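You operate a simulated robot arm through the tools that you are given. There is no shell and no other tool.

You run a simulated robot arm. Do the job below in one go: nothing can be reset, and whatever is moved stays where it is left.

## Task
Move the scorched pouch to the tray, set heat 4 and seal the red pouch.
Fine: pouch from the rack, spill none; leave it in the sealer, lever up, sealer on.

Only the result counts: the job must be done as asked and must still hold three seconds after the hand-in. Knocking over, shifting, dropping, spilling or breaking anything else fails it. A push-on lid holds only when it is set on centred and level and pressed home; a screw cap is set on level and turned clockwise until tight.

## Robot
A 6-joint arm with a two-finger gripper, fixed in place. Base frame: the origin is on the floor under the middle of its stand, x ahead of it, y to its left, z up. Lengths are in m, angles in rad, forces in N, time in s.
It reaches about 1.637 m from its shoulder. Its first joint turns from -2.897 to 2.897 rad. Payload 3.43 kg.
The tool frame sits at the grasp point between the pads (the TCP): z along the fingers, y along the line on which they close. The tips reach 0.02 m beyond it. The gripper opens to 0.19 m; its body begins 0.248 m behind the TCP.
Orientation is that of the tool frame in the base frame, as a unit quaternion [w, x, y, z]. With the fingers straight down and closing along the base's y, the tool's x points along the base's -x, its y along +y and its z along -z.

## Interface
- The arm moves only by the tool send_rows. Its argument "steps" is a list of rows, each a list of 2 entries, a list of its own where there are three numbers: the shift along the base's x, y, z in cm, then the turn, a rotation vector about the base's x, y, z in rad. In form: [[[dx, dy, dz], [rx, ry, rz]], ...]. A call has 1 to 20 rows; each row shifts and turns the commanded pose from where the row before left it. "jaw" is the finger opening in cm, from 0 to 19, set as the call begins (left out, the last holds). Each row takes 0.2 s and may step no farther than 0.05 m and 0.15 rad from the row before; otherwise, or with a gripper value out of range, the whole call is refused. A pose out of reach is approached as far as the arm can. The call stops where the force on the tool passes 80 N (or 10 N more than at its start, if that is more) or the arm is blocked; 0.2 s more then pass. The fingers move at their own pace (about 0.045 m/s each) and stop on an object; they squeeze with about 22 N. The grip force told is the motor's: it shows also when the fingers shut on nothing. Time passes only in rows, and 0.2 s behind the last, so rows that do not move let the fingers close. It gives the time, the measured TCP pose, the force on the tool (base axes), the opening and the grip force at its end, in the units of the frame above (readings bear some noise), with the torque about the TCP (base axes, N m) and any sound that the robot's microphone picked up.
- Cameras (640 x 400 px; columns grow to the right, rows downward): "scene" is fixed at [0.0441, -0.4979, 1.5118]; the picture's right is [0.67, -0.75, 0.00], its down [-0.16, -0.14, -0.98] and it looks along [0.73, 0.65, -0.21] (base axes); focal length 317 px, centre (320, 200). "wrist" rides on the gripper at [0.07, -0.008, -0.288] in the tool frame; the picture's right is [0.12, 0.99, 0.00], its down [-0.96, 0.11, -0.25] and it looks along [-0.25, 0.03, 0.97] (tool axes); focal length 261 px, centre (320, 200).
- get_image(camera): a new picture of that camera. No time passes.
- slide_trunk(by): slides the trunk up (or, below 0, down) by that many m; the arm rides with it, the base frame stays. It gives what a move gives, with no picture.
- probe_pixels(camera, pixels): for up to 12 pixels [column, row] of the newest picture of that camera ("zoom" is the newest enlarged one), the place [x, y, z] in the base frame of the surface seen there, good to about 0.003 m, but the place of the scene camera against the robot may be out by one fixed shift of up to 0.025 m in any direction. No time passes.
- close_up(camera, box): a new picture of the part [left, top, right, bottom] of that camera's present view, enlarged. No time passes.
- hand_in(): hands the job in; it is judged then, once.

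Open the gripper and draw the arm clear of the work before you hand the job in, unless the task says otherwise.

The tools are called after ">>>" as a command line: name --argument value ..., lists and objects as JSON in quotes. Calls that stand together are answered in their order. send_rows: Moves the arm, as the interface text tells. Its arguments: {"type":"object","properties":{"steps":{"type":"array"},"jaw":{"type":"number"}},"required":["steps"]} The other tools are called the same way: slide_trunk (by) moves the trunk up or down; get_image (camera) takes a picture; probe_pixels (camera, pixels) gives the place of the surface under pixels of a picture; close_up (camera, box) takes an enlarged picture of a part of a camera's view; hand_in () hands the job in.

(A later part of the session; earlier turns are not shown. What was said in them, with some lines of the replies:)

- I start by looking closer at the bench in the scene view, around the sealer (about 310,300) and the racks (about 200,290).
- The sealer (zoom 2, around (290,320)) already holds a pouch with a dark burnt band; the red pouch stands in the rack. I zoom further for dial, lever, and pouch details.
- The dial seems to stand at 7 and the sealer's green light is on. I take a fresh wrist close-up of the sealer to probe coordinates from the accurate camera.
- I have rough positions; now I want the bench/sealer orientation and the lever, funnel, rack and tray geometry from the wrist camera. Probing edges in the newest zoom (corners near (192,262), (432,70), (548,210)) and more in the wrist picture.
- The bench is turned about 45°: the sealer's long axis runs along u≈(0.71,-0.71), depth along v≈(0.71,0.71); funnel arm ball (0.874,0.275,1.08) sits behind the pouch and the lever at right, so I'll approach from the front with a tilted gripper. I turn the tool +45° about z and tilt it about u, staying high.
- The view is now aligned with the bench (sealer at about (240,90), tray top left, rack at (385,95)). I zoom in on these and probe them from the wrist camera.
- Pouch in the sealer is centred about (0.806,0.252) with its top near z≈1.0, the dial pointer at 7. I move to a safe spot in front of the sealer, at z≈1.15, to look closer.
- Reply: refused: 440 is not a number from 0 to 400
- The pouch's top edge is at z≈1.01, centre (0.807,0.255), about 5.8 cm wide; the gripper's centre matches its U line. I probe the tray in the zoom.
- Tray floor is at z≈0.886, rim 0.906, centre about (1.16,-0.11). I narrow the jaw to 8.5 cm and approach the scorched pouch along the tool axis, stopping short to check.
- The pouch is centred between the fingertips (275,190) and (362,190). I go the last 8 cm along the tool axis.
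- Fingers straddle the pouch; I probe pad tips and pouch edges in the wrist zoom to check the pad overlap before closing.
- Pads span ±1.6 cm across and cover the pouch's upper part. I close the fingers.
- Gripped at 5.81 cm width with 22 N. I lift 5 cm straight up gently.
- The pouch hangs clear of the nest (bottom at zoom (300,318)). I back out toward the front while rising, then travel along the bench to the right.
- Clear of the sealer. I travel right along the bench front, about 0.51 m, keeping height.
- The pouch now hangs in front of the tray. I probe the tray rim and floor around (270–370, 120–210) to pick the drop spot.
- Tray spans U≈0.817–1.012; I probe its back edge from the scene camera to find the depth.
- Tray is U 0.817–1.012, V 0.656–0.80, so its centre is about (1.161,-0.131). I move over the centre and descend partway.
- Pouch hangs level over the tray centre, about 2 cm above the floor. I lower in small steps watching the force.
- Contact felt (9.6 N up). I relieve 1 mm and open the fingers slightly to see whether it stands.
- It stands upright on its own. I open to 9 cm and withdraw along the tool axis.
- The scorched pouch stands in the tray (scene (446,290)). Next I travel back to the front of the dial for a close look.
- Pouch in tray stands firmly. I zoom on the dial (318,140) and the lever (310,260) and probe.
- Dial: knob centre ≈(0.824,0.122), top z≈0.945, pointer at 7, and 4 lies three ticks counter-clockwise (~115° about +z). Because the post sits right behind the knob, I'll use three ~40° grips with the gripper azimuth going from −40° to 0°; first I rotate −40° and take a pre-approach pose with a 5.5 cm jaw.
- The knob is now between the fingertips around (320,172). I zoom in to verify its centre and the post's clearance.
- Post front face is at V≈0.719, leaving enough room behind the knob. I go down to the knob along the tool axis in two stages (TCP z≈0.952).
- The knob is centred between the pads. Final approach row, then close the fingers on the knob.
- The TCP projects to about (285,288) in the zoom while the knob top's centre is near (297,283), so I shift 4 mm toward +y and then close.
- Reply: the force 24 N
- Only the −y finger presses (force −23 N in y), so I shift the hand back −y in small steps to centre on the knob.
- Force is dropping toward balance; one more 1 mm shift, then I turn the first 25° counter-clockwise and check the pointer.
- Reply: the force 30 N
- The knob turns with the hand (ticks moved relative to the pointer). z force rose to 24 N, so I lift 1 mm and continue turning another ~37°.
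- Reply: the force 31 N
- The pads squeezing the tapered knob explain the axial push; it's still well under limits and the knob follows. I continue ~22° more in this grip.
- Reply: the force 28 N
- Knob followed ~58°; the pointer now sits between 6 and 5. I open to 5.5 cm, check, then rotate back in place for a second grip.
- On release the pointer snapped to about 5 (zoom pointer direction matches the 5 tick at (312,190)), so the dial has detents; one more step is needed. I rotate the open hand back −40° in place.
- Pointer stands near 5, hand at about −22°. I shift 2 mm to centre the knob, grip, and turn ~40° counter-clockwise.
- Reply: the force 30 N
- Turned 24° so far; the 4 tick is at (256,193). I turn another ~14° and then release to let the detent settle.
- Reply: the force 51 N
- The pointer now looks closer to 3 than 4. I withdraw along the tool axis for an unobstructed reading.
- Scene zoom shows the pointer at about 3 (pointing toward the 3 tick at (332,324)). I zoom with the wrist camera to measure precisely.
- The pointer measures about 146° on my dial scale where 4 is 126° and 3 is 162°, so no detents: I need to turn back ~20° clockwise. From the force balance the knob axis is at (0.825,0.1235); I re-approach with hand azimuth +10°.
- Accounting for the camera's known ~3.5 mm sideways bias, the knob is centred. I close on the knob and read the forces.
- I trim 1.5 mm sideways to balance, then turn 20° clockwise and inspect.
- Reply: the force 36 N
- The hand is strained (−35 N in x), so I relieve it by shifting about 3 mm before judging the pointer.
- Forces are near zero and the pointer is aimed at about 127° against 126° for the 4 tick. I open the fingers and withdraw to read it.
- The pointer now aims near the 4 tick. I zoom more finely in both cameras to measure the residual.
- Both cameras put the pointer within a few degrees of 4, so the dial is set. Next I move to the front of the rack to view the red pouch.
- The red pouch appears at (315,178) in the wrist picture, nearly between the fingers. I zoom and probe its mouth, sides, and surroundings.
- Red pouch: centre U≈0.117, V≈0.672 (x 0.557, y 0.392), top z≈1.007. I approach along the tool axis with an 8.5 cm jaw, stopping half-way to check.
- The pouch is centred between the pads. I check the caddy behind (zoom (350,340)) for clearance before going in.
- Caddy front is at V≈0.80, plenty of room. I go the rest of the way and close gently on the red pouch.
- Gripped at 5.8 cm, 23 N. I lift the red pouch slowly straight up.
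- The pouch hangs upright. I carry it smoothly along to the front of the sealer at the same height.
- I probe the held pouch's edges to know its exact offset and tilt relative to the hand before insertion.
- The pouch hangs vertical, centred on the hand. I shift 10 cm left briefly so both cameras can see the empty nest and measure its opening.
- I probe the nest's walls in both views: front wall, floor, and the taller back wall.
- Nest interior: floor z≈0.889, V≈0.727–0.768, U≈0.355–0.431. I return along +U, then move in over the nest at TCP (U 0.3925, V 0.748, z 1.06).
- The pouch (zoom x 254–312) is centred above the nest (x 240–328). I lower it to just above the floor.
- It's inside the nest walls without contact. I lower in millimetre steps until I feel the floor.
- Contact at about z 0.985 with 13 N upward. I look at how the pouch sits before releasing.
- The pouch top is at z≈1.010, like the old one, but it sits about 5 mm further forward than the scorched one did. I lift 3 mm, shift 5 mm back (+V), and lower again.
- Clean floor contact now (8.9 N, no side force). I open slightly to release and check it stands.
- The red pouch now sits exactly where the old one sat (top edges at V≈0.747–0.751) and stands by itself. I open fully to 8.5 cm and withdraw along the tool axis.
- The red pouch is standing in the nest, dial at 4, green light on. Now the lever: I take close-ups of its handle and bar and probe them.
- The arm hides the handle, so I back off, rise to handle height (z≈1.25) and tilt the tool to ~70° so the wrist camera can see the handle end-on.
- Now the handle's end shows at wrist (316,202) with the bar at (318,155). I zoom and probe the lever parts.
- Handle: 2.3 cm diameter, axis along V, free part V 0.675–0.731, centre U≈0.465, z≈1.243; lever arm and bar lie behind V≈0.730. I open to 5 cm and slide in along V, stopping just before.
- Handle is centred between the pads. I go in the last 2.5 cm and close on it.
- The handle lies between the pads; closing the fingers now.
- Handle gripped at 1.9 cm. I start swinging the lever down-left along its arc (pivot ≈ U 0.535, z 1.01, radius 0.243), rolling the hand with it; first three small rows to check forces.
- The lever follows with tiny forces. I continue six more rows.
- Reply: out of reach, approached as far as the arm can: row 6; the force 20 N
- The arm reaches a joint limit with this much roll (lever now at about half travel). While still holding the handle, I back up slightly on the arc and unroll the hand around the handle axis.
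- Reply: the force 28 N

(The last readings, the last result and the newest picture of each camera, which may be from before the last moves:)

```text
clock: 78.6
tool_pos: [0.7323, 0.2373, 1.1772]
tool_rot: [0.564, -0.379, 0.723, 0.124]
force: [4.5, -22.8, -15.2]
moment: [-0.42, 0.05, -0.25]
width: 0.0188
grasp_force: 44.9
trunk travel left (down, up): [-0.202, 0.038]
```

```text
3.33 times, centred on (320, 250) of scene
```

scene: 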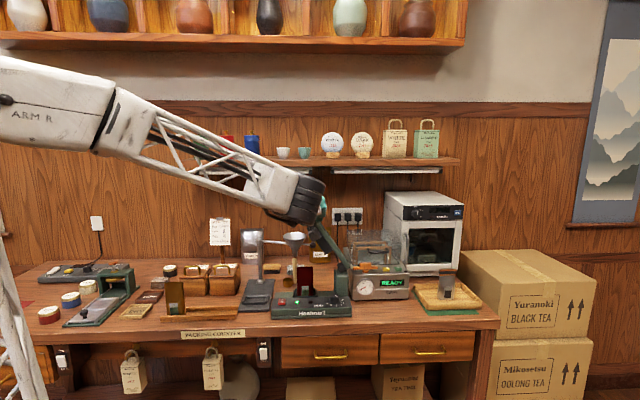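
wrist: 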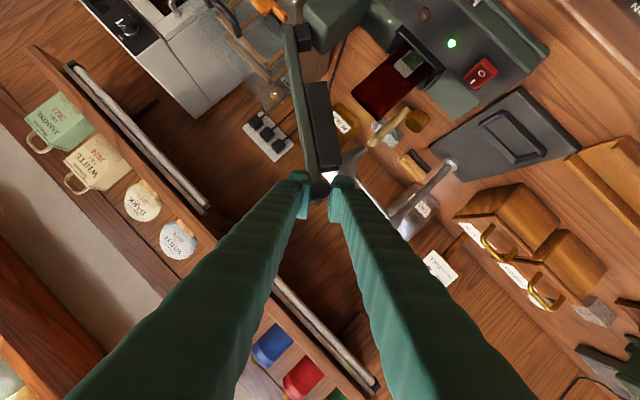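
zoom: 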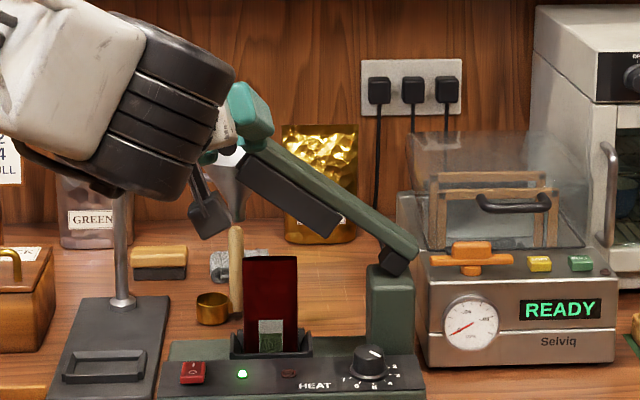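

The commanded pose had been clamped at the limit, so the hand is now at U≈0.351, z≈1.176, pulled ~5 mm outward. I correct toward the pivot, finish unrolling, and reduce the tilt from 70° toward 45° around the handle.

>>> send_rows --steps '[[[0.26, -0.26, -0.335], [0.0834, 0.0834, 0]], [[0, 0, 0], [0.0834, 0.0834, 0]], [[0, 0, 0], [0, 0, 0]]]'

>>> send_rows --steps '[[[0, 0, 0], [-0.092, 0.092, 0]], [[0, 0, 0], [-0.092, 0.092, 0]], [[0, 0, 0], [0, 0, 0]]]'

>>> close_up --camera "wrist" --box '[240, 80, 400, 250]'

>>> close_up --camera "scene" --box '[260, 190, 380, 310]'

```text
clock: 79.4
tool_pos: [0.735, 0.2364, 1.1763]
tool_rot: [0.532, -0.319, 0.754, 0.214]
force: [-8.1, 7.5, 8.7]
moment: [0.26, 0.01, 0.07]
width: 0.0189
grasp_force: 44.8
trunk travel left (down, up): [-0.202, 0.038]
```

```text
clock: 80.2
tool_pos: [0.7363, 0.2363, 1.1749]
tool_rot: [0.429, -0.346, 0.816, 0.172]
force: [4.5, 17.1, 8.4]
moment: [0.41, -0.48, -0.09]
width: 0.0184
grasp_force: 45.3
trunk travel left (down, up): [-0.202, 0.038]
```

```text
2.35 times, centred on (320, 165) of wrist
```

zoom: 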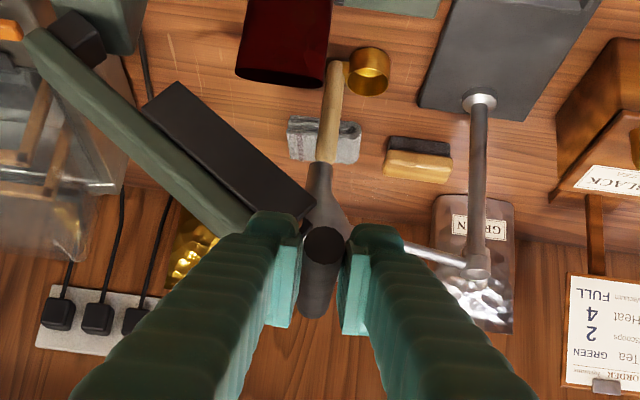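

```text
3.33 times, centred on (320, 250) of scene
```

zoom: 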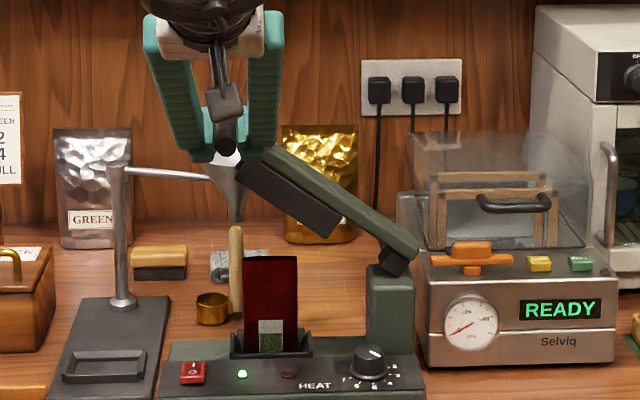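

Hand is unrolled and the handle is still held with small forces. I reduce the tilt by another 15° and continue lowering along the arc without roll.

>>> send_rows --steps '[[[0, 0, 0], [-0.092, 0.092, 0]], [[0, 0, 0], [-0.092, 0.092, 0]], [[-0.976, 0.976, -1.65], [0, 0, 0]], [[-0.863, 0.863, -1.76], [0, 0, 0]], [[-0.757, 0.757, -1.87], [0, 0, 0]]]'

>>> close_up --camera "wrist" --box '[200, 50, 400, 250]'

>>> close_up --camera "scene" --box '[260, 190, 380, 310]'

```text
clock: 81.4
tool_pos: [0.7105, 0.2594, 1.12]
tool_rot: [0.319, -0.366, 0.865, 0.127]
force: [13.8, -5.7, -6.4]
moment: [-0.42, 0.14, -0.02]
width: 0.0188
grasp_force: 44.8
trunk travel left (down, up): [-0.202, 0.038]
```

```text
2.00 times, centred on (300, 150) of wrist
```

zoom: 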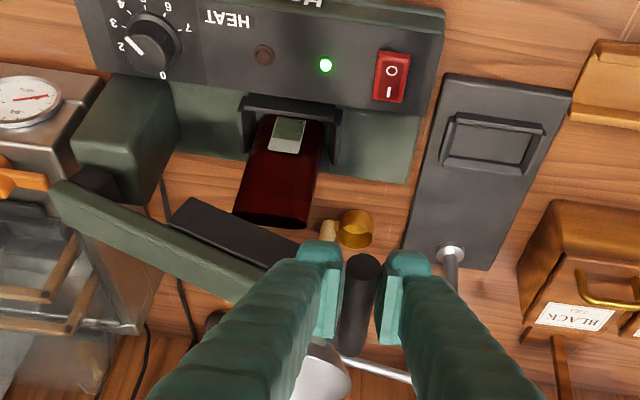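

```text
3.33 times, centred on (320, 250) of scene
```

zoom: 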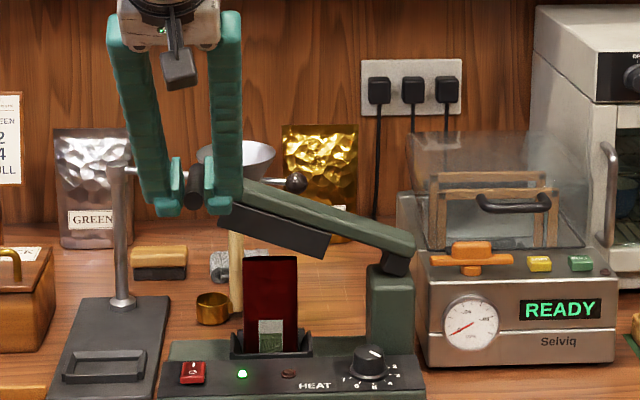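

Lever is near the bottom, bar just above the pouch. I probe arm/bar points to get the true lever angle and pivot.

>>> close_up --camera "wrist" --box '[200, 50, 400, 250]'

>>> probe_pixels --camera "zoom" --pixels '[[70, 195], [120, 222], [180, 258], [230, 285], [180, 210], [240, 240], [290, 255], [360, 262], [362, 300], [95, 178], [280, 215], [230, 212]]'

```text
2.00 times, centred on (300, 150) of wrist
```

zoom: 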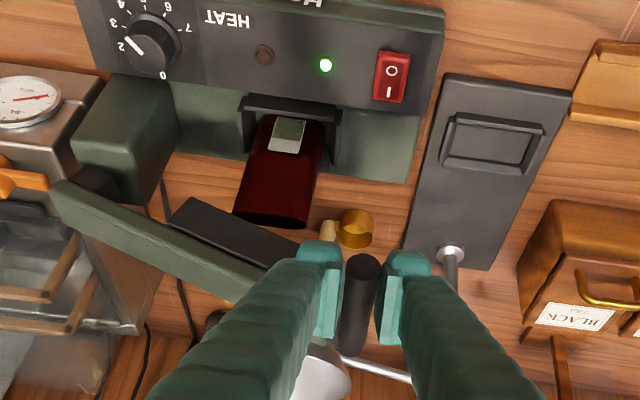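

```text
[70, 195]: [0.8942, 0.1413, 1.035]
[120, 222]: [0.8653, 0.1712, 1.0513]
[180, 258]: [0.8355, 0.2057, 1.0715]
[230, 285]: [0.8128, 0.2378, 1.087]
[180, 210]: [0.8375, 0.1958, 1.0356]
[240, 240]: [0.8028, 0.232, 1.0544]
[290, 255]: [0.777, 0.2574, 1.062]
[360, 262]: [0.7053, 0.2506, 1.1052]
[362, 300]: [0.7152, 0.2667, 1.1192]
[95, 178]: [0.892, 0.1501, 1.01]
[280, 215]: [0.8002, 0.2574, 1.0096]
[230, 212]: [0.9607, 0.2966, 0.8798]
```

Lever is 22° above horizontal; pivot ≈(U 0.520, z 1.029), radius 0.221. At horizontal the bar will cover the top ~1.3 cm of the pouch. I continue two more rows.

>>> send_rows --steps '[[[-0.41, 0.41, -1.81], [0, 0, 0]], [[-0.396, 0.396, -1.84], [0, 0, 0]]]'

>>> close_up --camera "wrist" --box '[200, 50, 400, 250]'

>>> close_up --camera "scene" --box '[260, 190, 380, 310]'

```text
clock: 82.0
tool_pos: [0.7031, 0.2684, 1.084]
tool_rot: [0.319, -0.366, 0.865, 0.127]
force: [5.0, -12.5, -2.1]
moment: [-0.64, 0.31, -0.05]
width: 0.019
grasp_force: 45.0
trunk travel left (down, up): [-0.202, 0.038]
```

```text
2.00 times, centred on (300, 150) of wrist
```

zoom: 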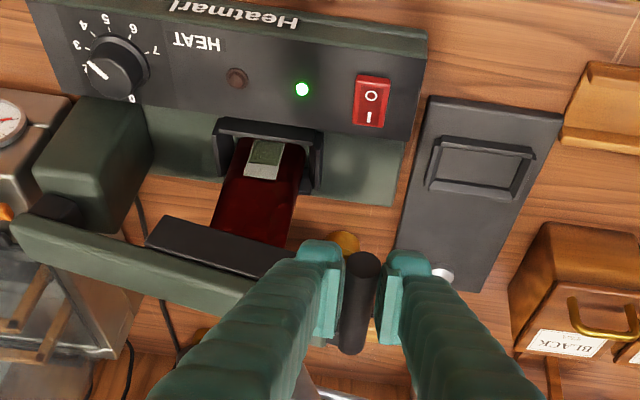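

```text
3.33 times, centred on (320, 250) of scene
```

zoom: 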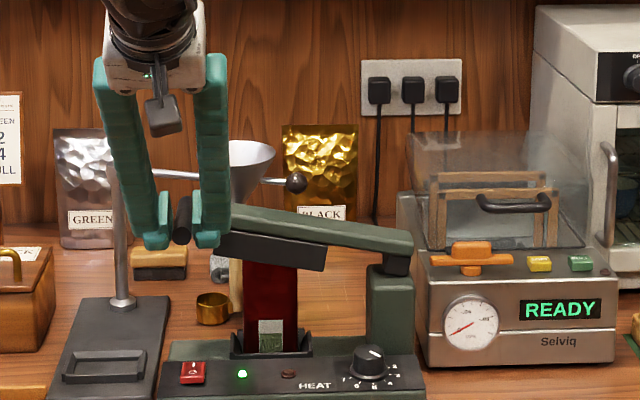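

The bar is just about at the pouch top. I continue with smaller rows, watching for force, light or sound.

>>> send_rows --steps '[[[-0.14, 0.14, -0.95], [0, 0, 0]], [[-0.13, 0.13, -0.95], [0, 0, 0]]]'

>>> close_up --camera "scene" --box '[260, 210, 380, 310]'

>>> close_up --camera "wrist" --box '[200, 50, 400, 250]'

```text
clock: 82.6
tool_pos: [0.6999, 0.2716, 1.0677]
tool_rot: [0.32, -0.366, 0.864, 0.127]
force: [7.8, -5.0, -1.2]
moment: [-0.06, -0.25, 0.0]
width: 0.0186
grasp_force: 45.0
trunk travel left (down, up): [-0.202, 0.038]
```

```text
4.00 times, centred on (320, 260) of scene
```

zoom: 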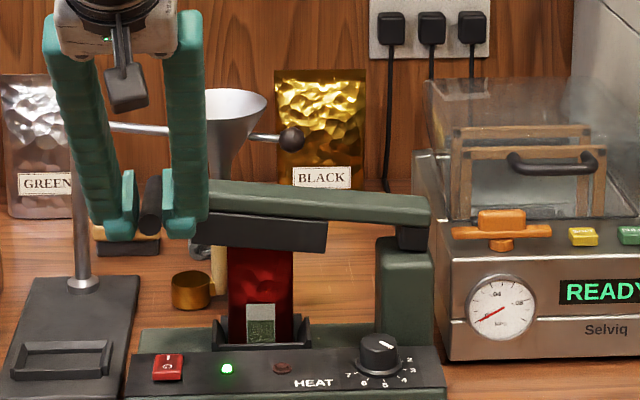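

```text
2.00 times, centred on (300, 150) of wrist
```

zoom: 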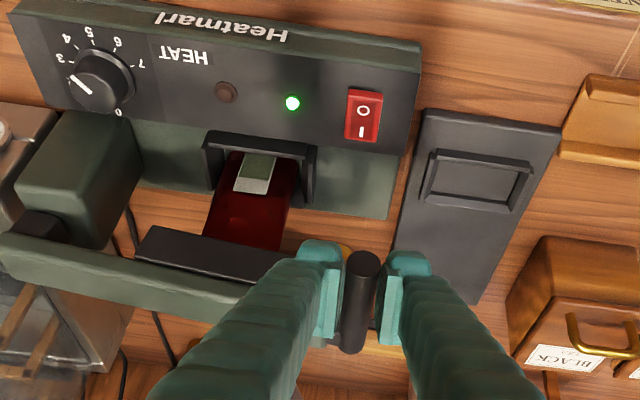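

Bar is now over the pouch top; lamp still off. I go on another two small rows.

>>> send_rows --steps '[[[-0.1, 0.1, -0.9], [0, 0, 0]], [[-0.08, 0.08, -0.8], [0, 0, 0]]]'

>>> close_up --camera "scene" --box '[260, 210, 380, 310]'

>>> close_up --camera "wrist" --box '[200, 50, 400, 250]'

```text
clock: 83.2
tool_pos: [0.6979, 0.2735, 1.0499]
tool_rot: [0.319, -0.366, 0.865, 0.127]
force: [4.1, -5.8, -0.5]
moment: [-0.17, -0.1, 0.01]
width: 0.0187
grasp_force: 44.4
trunk travel left (down, up): [-0.202, 0.038]
```

```text
4.00 times, centred on (320, 260) of scene
```

zoom: 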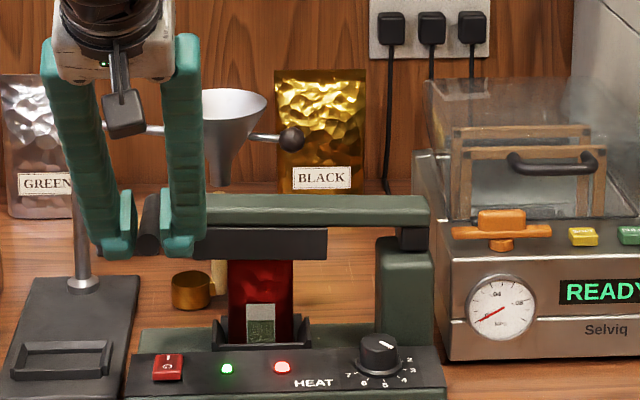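

```text
2.00 times, centred on (300, 150) of wrist
```

zoom: 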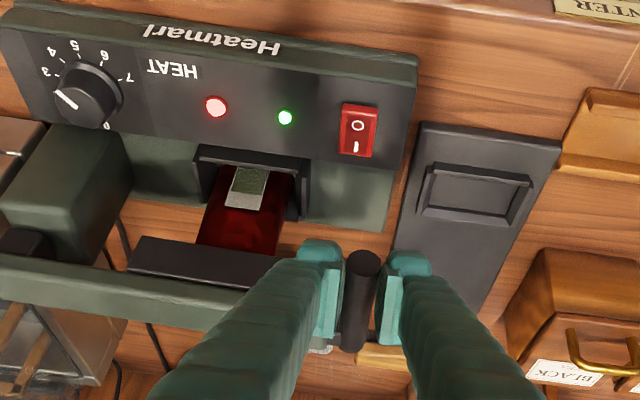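

The red lamp has lit (zoom (215,105)): sealing is running. I hold still in short intervals and watch for a light change or sound.

>>> send_rows --steps '[[[0, 0, 0], [0, 0, 0]], [[0, 0, 0], [0, 0, 0]]]'

>>> close_up --camera "wrist" --box '[200, 50, 400, 250]'

```text
clock: 83.8
tool_pos: [0.6981, 0.2724, 1.05]
tool_rot: [0.319, -0.366, 0.865, 0.129]
force: [3.8, -4.9, -0.8]
moment: [-0.08, 0.0, 0.02]
width: 0.0188
grasp_force: 44.7
trunk travel left (down, up): [-0.202, 0.038]
```

```text
2.00 times, centred on (300, 150) of wrist
```

zoom: 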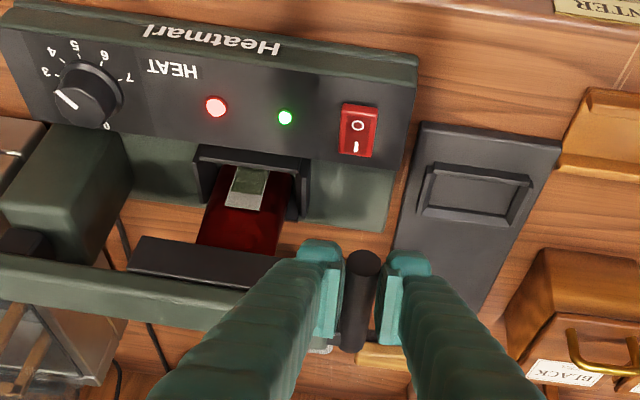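

Red lamp still on after 0.6 s; no sound yet. I keep holding.

>>> send_rows --steps '[[[0, 0, 0], [0, 0, 0]], [[0, 0, 0], [0, 0, 0]]]'

>>> close_up --camera "wrist" --box '[200, 50, 400, 250]'

```text
clock: 84.4
tool_pos: [0.6981, 0.274, 1.0504]
tool_rot: [0.32, -0.365, 0.865, 0.127]
force: [1.2, -5.5, -1.7]
moment: [-0.07, 0.01, -0.04]
width: 0.0185
grasp_force: 45.3
trunk travel left (down, up): [-0.202, 0.038]
```

```text
2.00 times, centred on (300, 150) of wrist
```

zoom: 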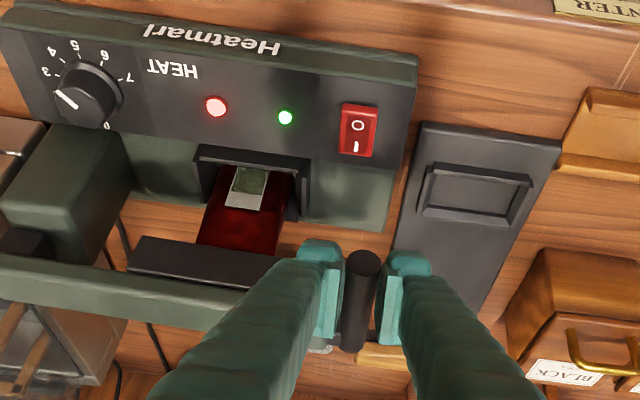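

Still lit, no sound at ~1.3 s. I continue to hold in short steps.

>>> send_rows --steps '[[[0, 0, 0], [0, 0, 0]], [[0, 0, 0], [0, 0, 0]]]'

>>> close_up --camera "wrist" --box '[200, 50, 400, 250]'

```text
clock: 85.0
tool_pos: [0.6974, 0.2729, 1.0495]
tool_rot: [0.32, -0.365, 0.865, 0.127]
force: [0.8, -4.6, -1.1]
moment: [-0.07, 0.0, 0.01]
width: 0.0186
grasp_force: 45.4
trunk travel left (down, up): [-0.202, 0.038]
```

```text
2.00 times, centred on (300, 150) of wrist
```

zoom: 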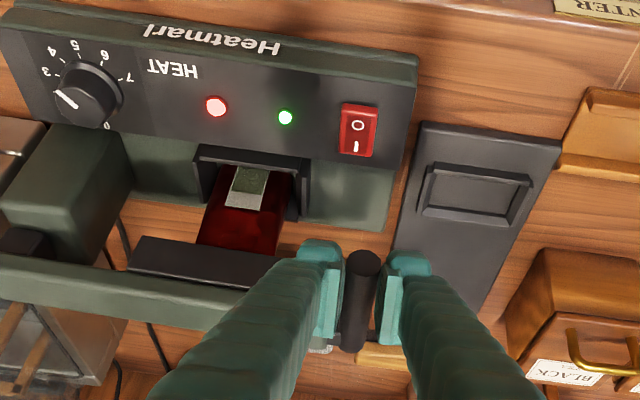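

Red lamp remains lit at ~1.9 s. I keep holding, checking each half second.

>>> send_rows --steps '[[[0, 0, 0], [0, 0, 0]]]'

>>> close_up --camera "wrist" --box '[200, 50, 400, 250]'

>>> close_up --camera "scene" --box '[260, 210, 380, 310]'

```text
clock: 85.4
tool_pos: [0.6985, 0.2728, 1.0492]
tool_rot: [0.319, -0.366, 0.865, 0.127]
force: [0.5, -4.0, -0.8]
moment: [-0.05, -0.01, 0.0]
width: 0.0187
grasp_force: 44.8
trunk travel left (down, up): [-0.202, 0.038]
```

```text
2.00 times, centred on (300, 150) of wrist
```

zoom: 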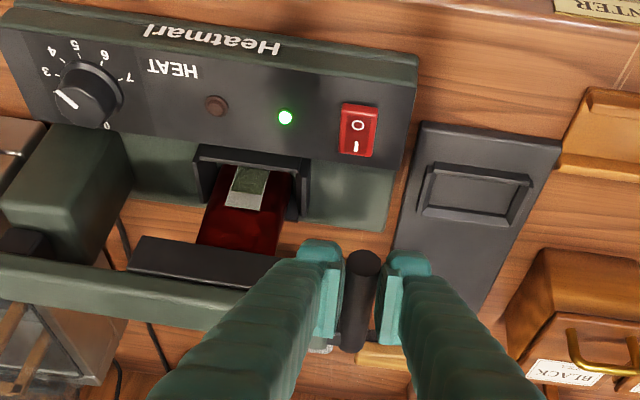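

```text
4.00 times, centred on (320, 260) of scene
```

zoom: 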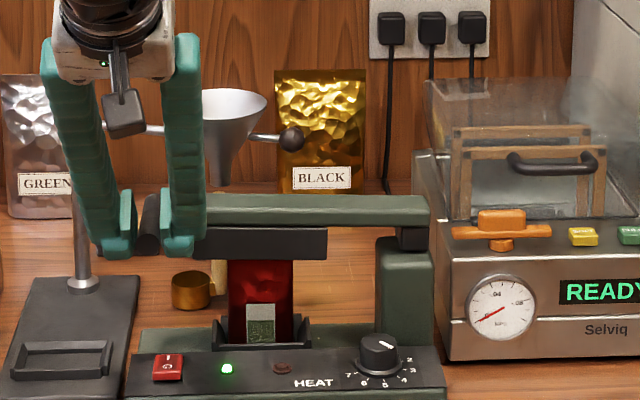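

The red lamp went out after ~2.2 s: the seal cycle is complete. I hold a brief moment for cooling, then raise the lever back along the same arc.

>>> send_rows --steps '[[[0, 0, 0], [0, 0, 0]], [[0, 0, 0], [0, 0, 0]], [[0.08, -0.08, 0.8], [0, 0, 0]], [[0.1, -0.1, 0.9], [0, 0, 0]], [[0.13, -0.13, 0.95], [0, 0, 0]], [[0.14, -0.14, 0.95], [0, 0, 0]]]'

>>> close_up --camera "scene" --box '[260, 210, 380, 310]'

```text
clock: 86.8
tool_pos: [0.7033, 0.2689, 1.0868]
tool_rot: [0.32, -0.366, 0.865, 0.127]
force: [6.7, -0.4, -1.2]
moment: [0.06, -0.12, 0.02]
width: 0.0184
grasp_force: 45.2
trunk travel left (down, up): [-0.202, 0.038]
```

```text
4.00 times, centred on (320, 260) of scene
```

zoom: 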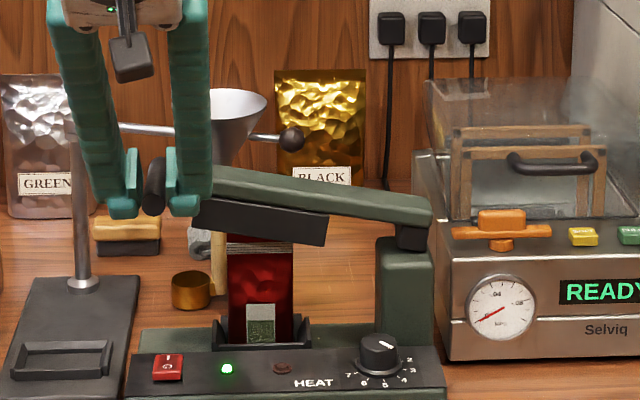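

The red pouch shows a clean, light seal band (zoom (260,248)), no scorching. I continue raising the lever.

>>> send_rows --steps '[[[0.396, -0.396, 1.84], [0, 0, 0]], [[0.41, -0.41, 1.81], [0, 0, 0]], [[0.757, -0.757, 1.87], [0, 0, 0]], [[0.863, -0.863, 1.76], [0, 0, 0]], [[0.976, -0.976, 1.65], [0, 0, 0]]]'

>>> close_up --camera "scene" --box '[260, 190, 380, 310]'

```text
clock: 88.0
tool_pos: [0.7338, 0.2388, 1.1798]
tool_rot: [0.322, -0.367, 0.863, 0.129]
force: [-40.7, 32.7, 38.7]
moment: [0.56, 1.12, -0.15]
width: 0.0174
grasp_force: 44.9
trunk travel left (down, up): [-0.202, 0.038]
```

```text
3.33 times, centred on (320, 250) of scene
```

zoom: 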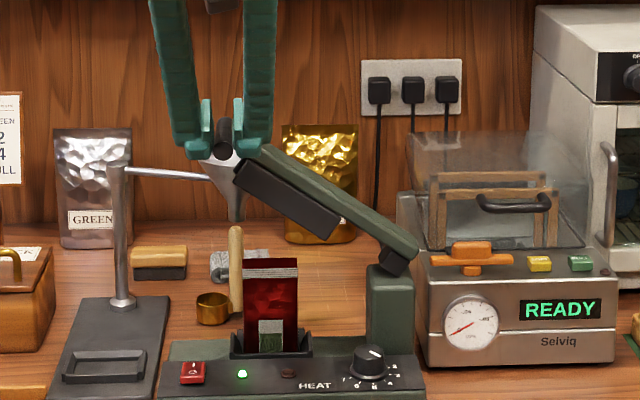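

Lever is half way up, but the hand is pushing 65 N radially inward. I relieve by moving ~6 mm outward, then check.

>>> send_rows --steps '[[[-0.16, 0.16, 0.2], [0, 0, 0]], [[-0.16, 0.16, 0.2], [0, 0, 0]], [[0, 0, 0], [0, 0, 0]]]'

```text
clock: 88.8
tool_pos: [0.7327, 0.2403, 1.1782]
tool_rot: [0.32, -0.366, 0.865, 0.127]
force: [-6.5, 28.2, 19.0]
moment: [0.84, -0.42, -0.21]
width: 0.0173
grasp_force: 45.2
trunk travel left (down, up): [-0.202, 0.038]
```

Radial push is down to ~31 N; one more 3 mm outward correction.

>>> send_rows --steps '[[[-0.18, 0.18, 0.22], [0, 0, 0]], [[0, 0, 0], [0, 0, 0]]]'

```text
clock: 89.4
tool_pos: [0.7325, 0.2392, 1.1782]
tool_rot: [0.319, -0.365, 0.865, 0.126]
force: [13.0, 3.5, -5.0]
moment: [0.21, -0.36, -0.05]
width: 0.0175
grasp_force: 45.2
trunk travel left (down, up): [-0.202, 0.038]
```

Forces balanced again. I continue raising with three rows and re-check.

>>> send_rows --steps '[[[1.117, -1.117, 1.55], [0, 0, 0]], [[1.202, -1.202, 1.45], [0, 0, 0]], [[0, 0, 0], [0, 0, 0]]]'

```text
clock: 90.2
tool_pos: [0.7551, 0.2172, 1.2101]
tool_rot: [0.319, -0.365, 0.865, 0.127]
force: [0.0, -0.2, -0.4]
moment: [-0.04, 0.02, -0.02]
width: 0.0102
grasp_force: 0.1
trunk travel left (down, up): [-0.202, 0.038]
```

The fingers read 1.0 cm with no grip: the handle slipped out. I check where the lever is.

>>> close_up --camera "scene" --box '[260, 180, 380, 310]'

>>> get_image --camera "wrist"

```text
3.08 times, centred on (320, 245) of scene
```

zoom: 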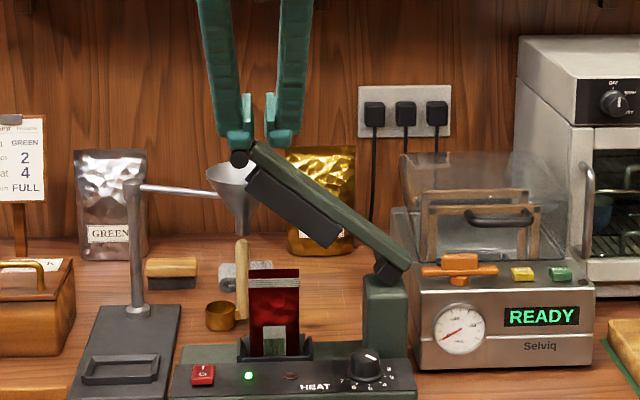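

```text
taken
```

wrist: 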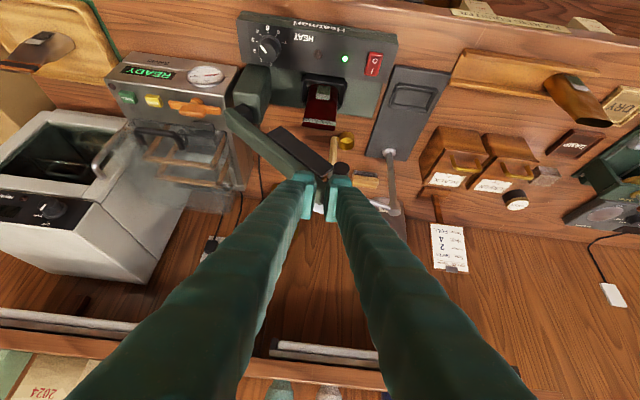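

The lever stays put half-way (handle at wrist (342,170)). I probe the handle to plan pushing it up from its left side with the closed fingers.

>>> close_up --camera "wrist" --box '[260, 100, 400, 240]'

>>> probe_pixels --camera "wrist" --pixels '[[342, 167], [337, 168], [347, 170], [342, 173], [332, 165], [300, 145], [270, 130], [240, 115], [320, 160], [320, 178]]'

```text
2.86 times, centred on (330, 170) of wrist
```

zoom: 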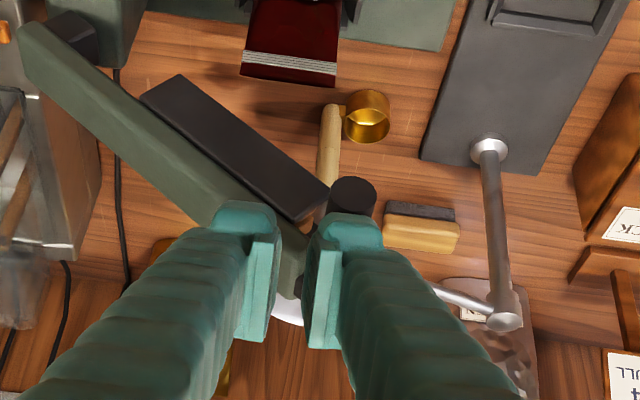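

```text
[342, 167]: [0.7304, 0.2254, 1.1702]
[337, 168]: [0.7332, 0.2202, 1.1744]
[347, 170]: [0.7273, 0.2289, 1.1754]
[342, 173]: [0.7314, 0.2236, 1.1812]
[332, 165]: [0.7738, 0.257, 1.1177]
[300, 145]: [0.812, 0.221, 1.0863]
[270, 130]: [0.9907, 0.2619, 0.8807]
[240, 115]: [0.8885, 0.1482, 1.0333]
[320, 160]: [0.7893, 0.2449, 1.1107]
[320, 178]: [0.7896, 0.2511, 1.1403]
```

Handle centre is at (U 0.358, z 1.1735); my fingertips are just above-right of it. I rise, move left past it, close the jaw fully, and come down beside it on its left.

>>> send_rows --steps '[[[0, 0, 2.5], [0, 0, 0]], [[0, 0, 2.5], [0, 0, 0]], [[-1.99, 1.99, 0], [0, 0, 0]], [[-1.99, 1.99, 0], [0, 0, 0]], [[-1.98, 1.98, 0], [0, 0, 0]], [[0, 0, 0], [0, 0, 0]]]' --jaw 0

>>> close_up --camera "scene" --box '[260, 180, 380, 310]'

>>> get_image --camera "wrist"

```text
clock: 91.6
tool_pos: [0.6939, 0.2756, 1.2607]
tool_rot: [0.318, -0.366, 0.865, 0.127]
force: [0.8, 1.2, -0.3]
moment: [0.02, -0.01, 0.02]
width: 0.0001
grasp_force: 21.7
trunk travel left (down, up): [-0.202, 0.038]
```

```text
3.08 times, centred on (320, 245) of scene
```

zoom: 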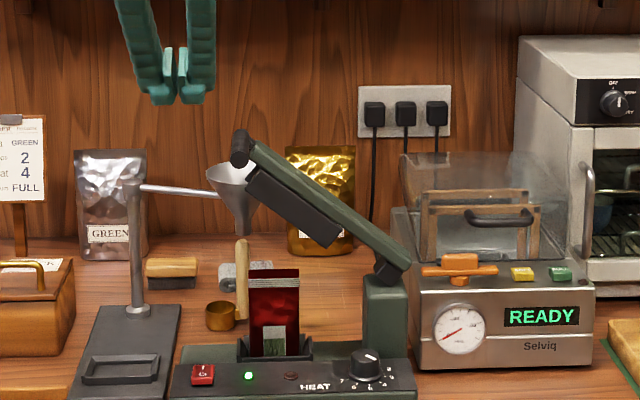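

```text
taken
```

wrist: 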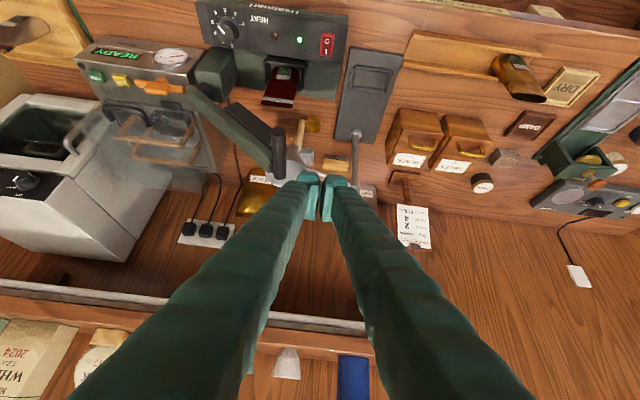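

The path beside the handle is clear. I lower to handle height and then push right in small steps.

>>> send_rows --steps '[[[0, 0, -2.9], [0, 0, 0]], [[0, 0, -2.9], [0, 0, 0]], [[0, 0, -2.9], [0, 0, 0]], [[0, 0, 0], [0, 0, 0]]]'

>>> close_up --camera "scene" --box '[260, 180, 380, 310]'

>>> close_up --camera "wrist" --box '[240, 100, 400, 240]'

```text
clock: 92.6
tool_pos: [0.694, 0.2785, 1.1734]
tool_rot: [0.319, -0.366, 0.865, 0.128]
force: [-0.6, 0.7, 0.0]
moment: [-0.01, 0.0, 0.02]
width: 0.0
grasp_force: 22.3
trunk travel left (down, up): [-0.202, 0.038]
```

```text
3.08 times, centred on (320, 245) of scene
```

zoom: 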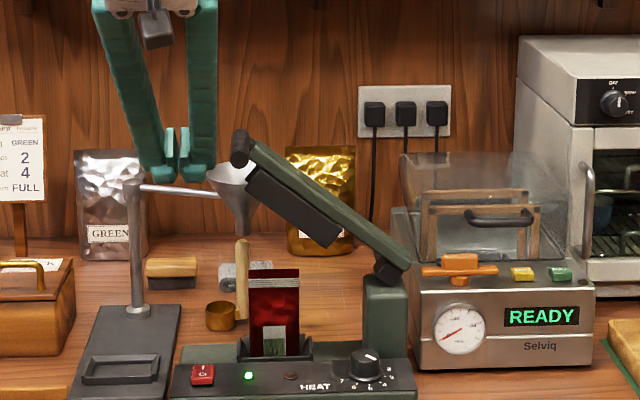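

```text
2.86 times, centred on (320, 170) of wrist
```

zoom: 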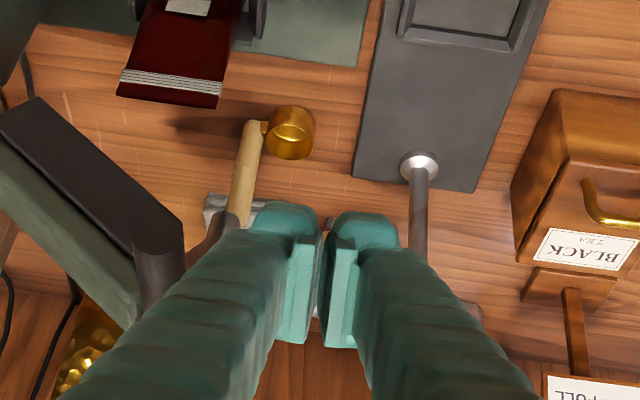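

The right finger is beside the handle. I push right and up along the arc, checking after the first rows.

>>> send_rows --steps '[[[1.556, -1.556, 0], [0, 0, 0]], [[1.1, -1.1, 1.2], [0, 0, 0]], [[1.2, -1.2, 1.4], [0, 0, 0]]]'

>>> close_up --camera "scene" --box '[260, 180, 380, 310]'

>>> close_up --camera "wrist" --box '[240, 100, 400, 240]'

```text
clock: 93.4
tool_pos: [0.7323, 0.2395, 1.1994]
tool_rot: [0.319, -0.365, 0.865, 0.127]
force: [0.3, 0.0, -0.1]
moment: [-0.01, 0.01, -0.04]
width: 0.0
grasp_force: 22.3
trunk travel left (down, up): [-0.202, 0.038]
```

```text
3.08 times, centred on (320, 245) of scene
```

zoom: 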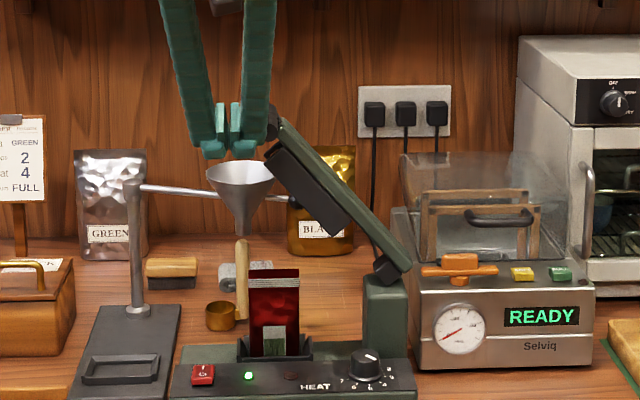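

```text
2.86 times, centred on (320, 170) of wrist
```

zoom: 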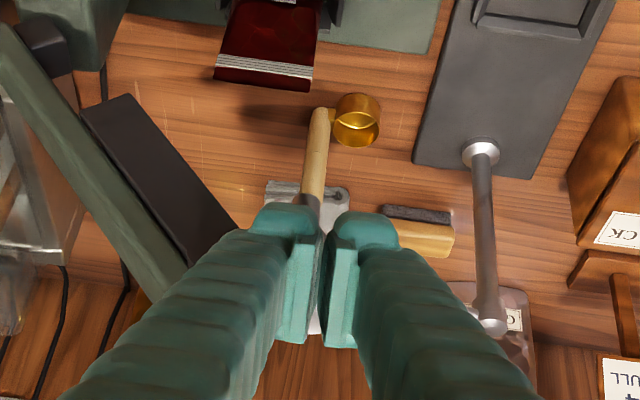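

The lever follows with hardly any force. I continue pushing it up.

>>> send_rows --steps '[[[1.27, -1.27, 1.1], [0, 0, 0]], [[1.41, -1.41, 1.0], [0, 0, 0]], [[1.2, -1.2, 0.7], [0, 0, 0]]]'

>>> close_up --camera "scene" --box '[260, 180, 380, 310]'

>>> close_up --camera "wrist" --box '[240, 100, 400, 240]'

```text
clock: 94.2
tool_pos: [0.7718, 0.1996, 1.2277]
tool_rot: [0.32, -0.365, 0.865, 0.128]
force: [-0.8, 0.4, 0.4]
moment: [-0.05, -0.03, -0.05]
width: 0.0001
grasp_force: 22.0
trunk travel left (down, up): [-0.202, 0.038]
```

```text
3.08 times, centred on (320, 245) of scene
```

zoom: 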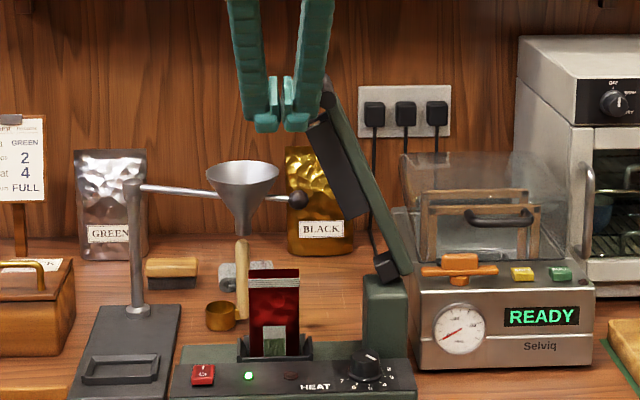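

```text
2.86 times, centred on (320, 170) of wrist
```

zoom: 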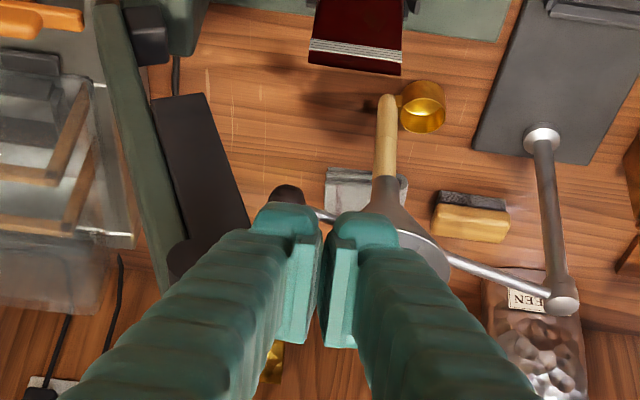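

Lever is nearly up (handle at scene ≈(322,208) versus (325.5,206.6) originally). I push another 2 cm gently while watching the force.

>>> send_rows --steps '[[[0.6, -0.6, 0.3], [0, 0, 0]], [[0.5, -0.5, 0.2], [0, 0, 0]], [[0, 0, 0], [0, 0, 0]]]'

>>> close_up --camera "wrist" --box '[240, 100, 400, 240]'

>>> probe_pixels --camera "zoom" --pixels '[[175, 262], [180, 250], [170, 270], [165, 262], [150, 200], [120, 100], [200, 180], [130, 160], [110, 50]]'

>>> close_up --camera "scene" --box '[260, 180, 380, 310]'

```text
clock: 95.0
tool_pos: [0.7819, 0.1888, 1.2319]
tool_rot: [0.319, -0.366, 0.865, 0.127]
force: [-0.5, -0.1, 0.9]
moment: [0.01, 0.02, 0.01]
width: 0.0001
grasp_force: 21.6
trunk travel left (down, up): [-0.202, 0.038]
```

```text
2.86 times, centred on (320, 170) of wrist
```

zoom: 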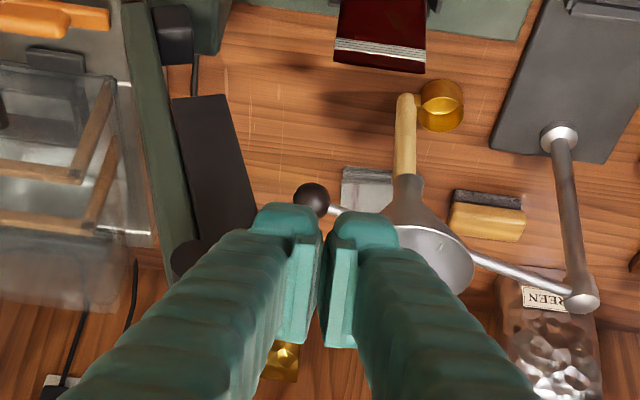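

```text
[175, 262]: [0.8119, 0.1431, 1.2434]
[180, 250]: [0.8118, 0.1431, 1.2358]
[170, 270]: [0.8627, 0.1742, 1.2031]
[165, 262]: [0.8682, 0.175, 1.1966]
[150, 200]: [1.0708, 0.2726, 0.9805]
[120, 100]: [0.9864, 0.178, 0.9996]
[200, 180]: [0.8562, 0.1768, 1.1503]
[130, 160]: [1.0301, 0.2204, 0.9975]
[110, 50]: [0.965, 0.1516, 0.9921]
```

```text
3.08 times, centred on (320, 245) of scene
```

zoom: 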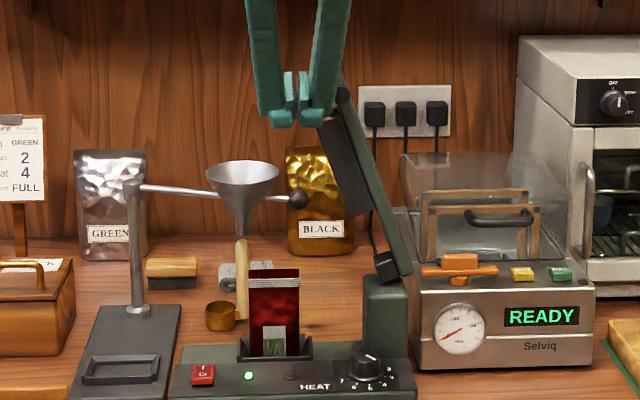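

The lever is now at or slightly past its original upright angle (arm U≈0.487 at z 1.203 vs 0.483 originally). I back the hand off to the left and then toward the front.

>>> send_rows --steps '[[[-1.5, 1.5, 0], [0, 0, 0]], [[-2.0, 2.0, 0], [0, 0, 0]], [[-2.0, -2.0, 1], [0, 0, 0]], [[-3.0, -3.0, 1], [0, 0, 0]], [[-3.0, -3.0, 1], [0, 0, 0]], [[-3.0, -3.0, 1], [0, 0, 0]], [[0, 0, 0], [0, 0, 0]]]'

>>> get_image --camera "scene"

>>> close_up --camera "scene" --box '[260, 180, 380, 310]'

>>> get_image --camera "wrist"

```text
clock: 96.6
tool_pos: [0.6387, 0.1151, 1.2713]
tool_rot: [0.32, -0.365, 0.865, 0.128]
force: [-0.2, -0.2, -0.3]
moment: [-0.02, -0.06, -0.04]
width: 0.0
grasp_force: 21.5
trunk travel left (down, up): [-0.202, 0.038]
```

```text
taken
```

scene: 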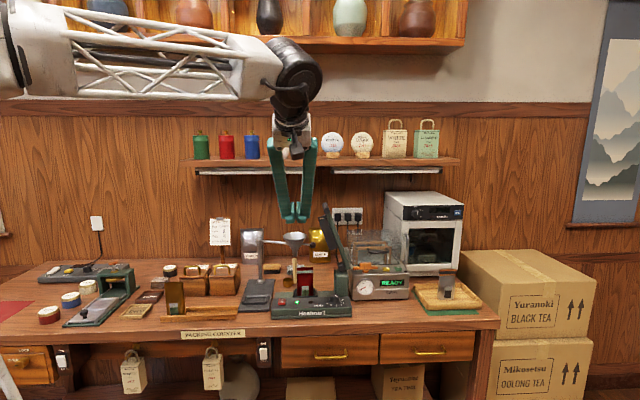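

```text
3.08 times, centred on (320, 245) of scene
```

zoom: 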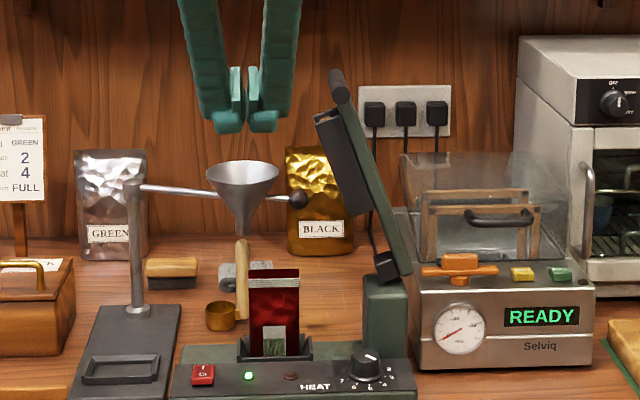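

```text
taken
```

wrist: 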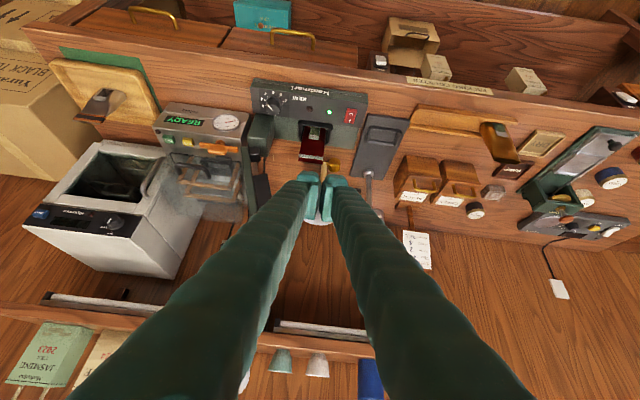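

The lever stands up at its original angle. I check the seal, dial, switch, tray pouch, and rack in close-ups.

>>> close_up --camera "scene" --box '[280, 255, 350, 315]'

>>> close_up --camera "scene" --box '[325, 280, 357, 304]'

>>> close_up --camera "scene" --box '[400, 250, 500, 325]'

>>> close_up --camera "scene" --box '[20, 200, 280, 340]'

>>> close_up --camera "wrist" --box '[240, 75, 380, 165]'

```text
6.67 times, centred on (315, 285) of scene
```

zoom: 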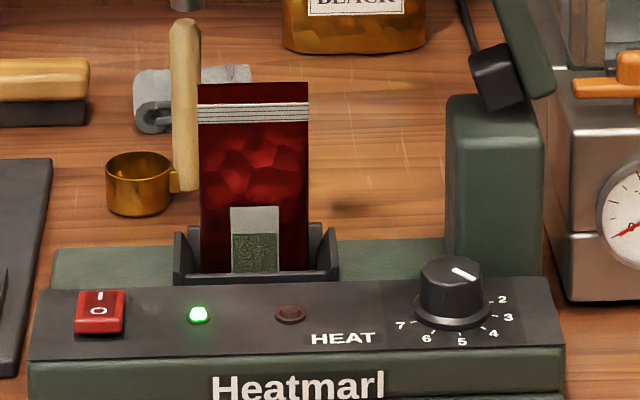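

```text
16.00 times, centred on (341, 292) of scene
```

zoom: 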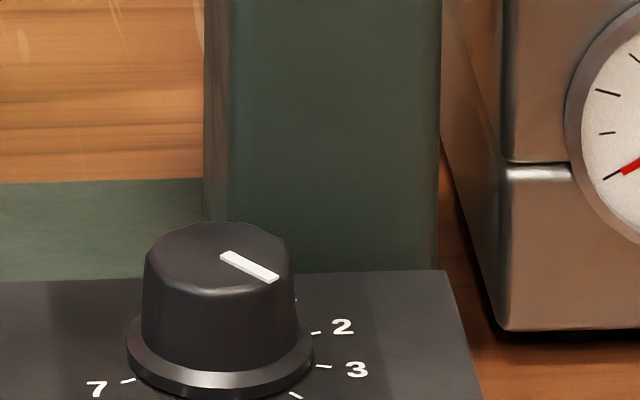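

```text
5.33 times, centred on (450, 288) of scene
```

zoom: 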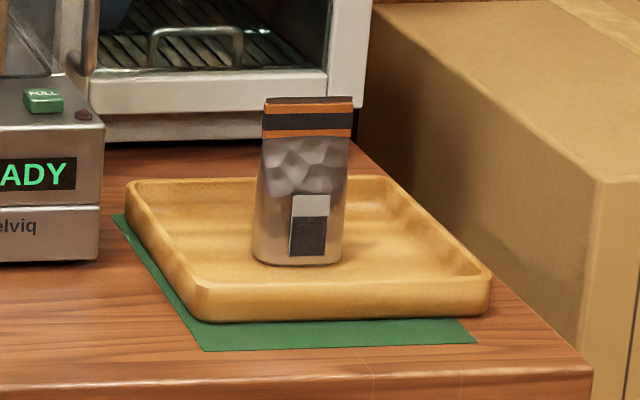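

```text
2.46 times, centred on (150, 270) of scene
```

zoom: 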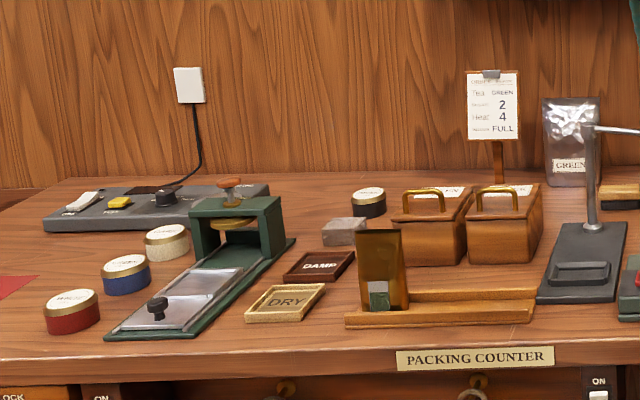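

```text
4.44 times, centred on (310, 120) of wrist
```

zoom: 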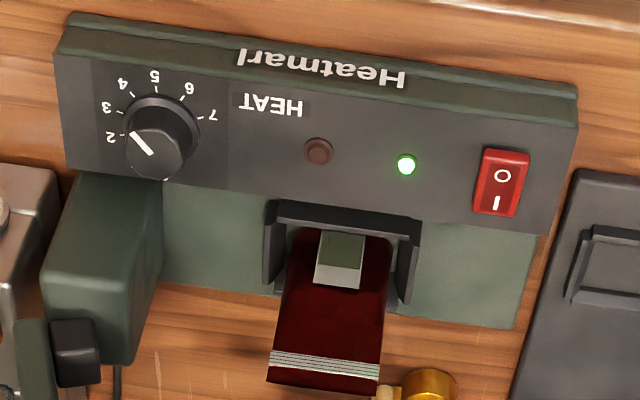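

All good: clean seal band, pointer at 4, green light on, lever up, scorched pouch standing in the tray, nothing else moved. I open the gripper and draw the arm up and back.

>>> send_rows --steps '[[[-2.0, -1.0, 2.5], [0, 0, 0]], [[-2.0, -1.0, 2.5], [0, 0, 0]], [[-2.0, 0, 2.5], [0, 0, 0]], [[-2.0, 0, 2.5], [0, 0, 0]], [[0, 0, 0], [0, 0, 0]]]' --jaw 10

>>> get_image --camera "scene"

>>> close_up --camera "scene" --box '[260, 190, 380, 310]'

```text
clock: 97.8
tool_pos: [0.558, 0.0942, 1.3735]
tool_rot: [0.32, -0.365, 0.865, 0.128]
force: [-0.6, 0.4, -0.5]
moment: [-0.02, 0.0, 0.0]
width: 0.0996
grasp_force: 0.0
trunk travel left (down, up): [-0.202, 0.038]
```

```text
taken
```

scene: 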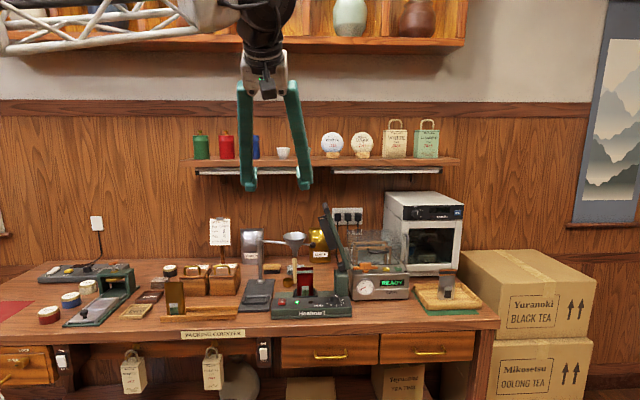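

```text
3.33 times, centred on (320, 250) of scene
```

zoom: 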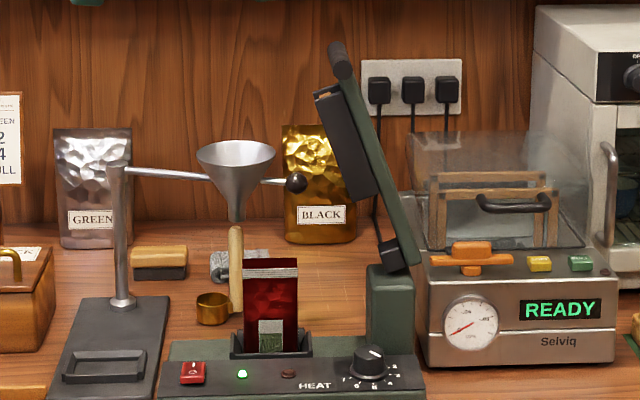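

The arm is clear with the gripper open; the red pouch is sealed in the nest, lever up, sealer on, and the scorched pouch is in the tray. I hand in the job.

>>> hand_in

```text
The job is handed in.
```

The job is done and handed in; no verdict came back with the hand-in, so the state below is what the last pictures showed.

- **Scorched pouch:** it stands upright near the middle of the wooden tray.
- **Heat:** the dial points at 4. It has no click stops and reads within a few degrees of the mark. I overshot it to about 3.5 on the first try and turned it back before sealing.
- **Red pouch:** taken from the rack and set in the sealer. I saw no tea spilled. The red lamp lit for about 2.2 s with the lever down, and the pouch now shows a clean, light seal band with no scorching.
- **Lever:** back up at its original angle. The handle slipped out of the grip about half-way up, but the lever stayed put and I pushed it up the rest of the way.
- **Sealer:** still on, green light lit.

Nothing else on the bench looked moved, and the arm is drawn clear with the gripper open.
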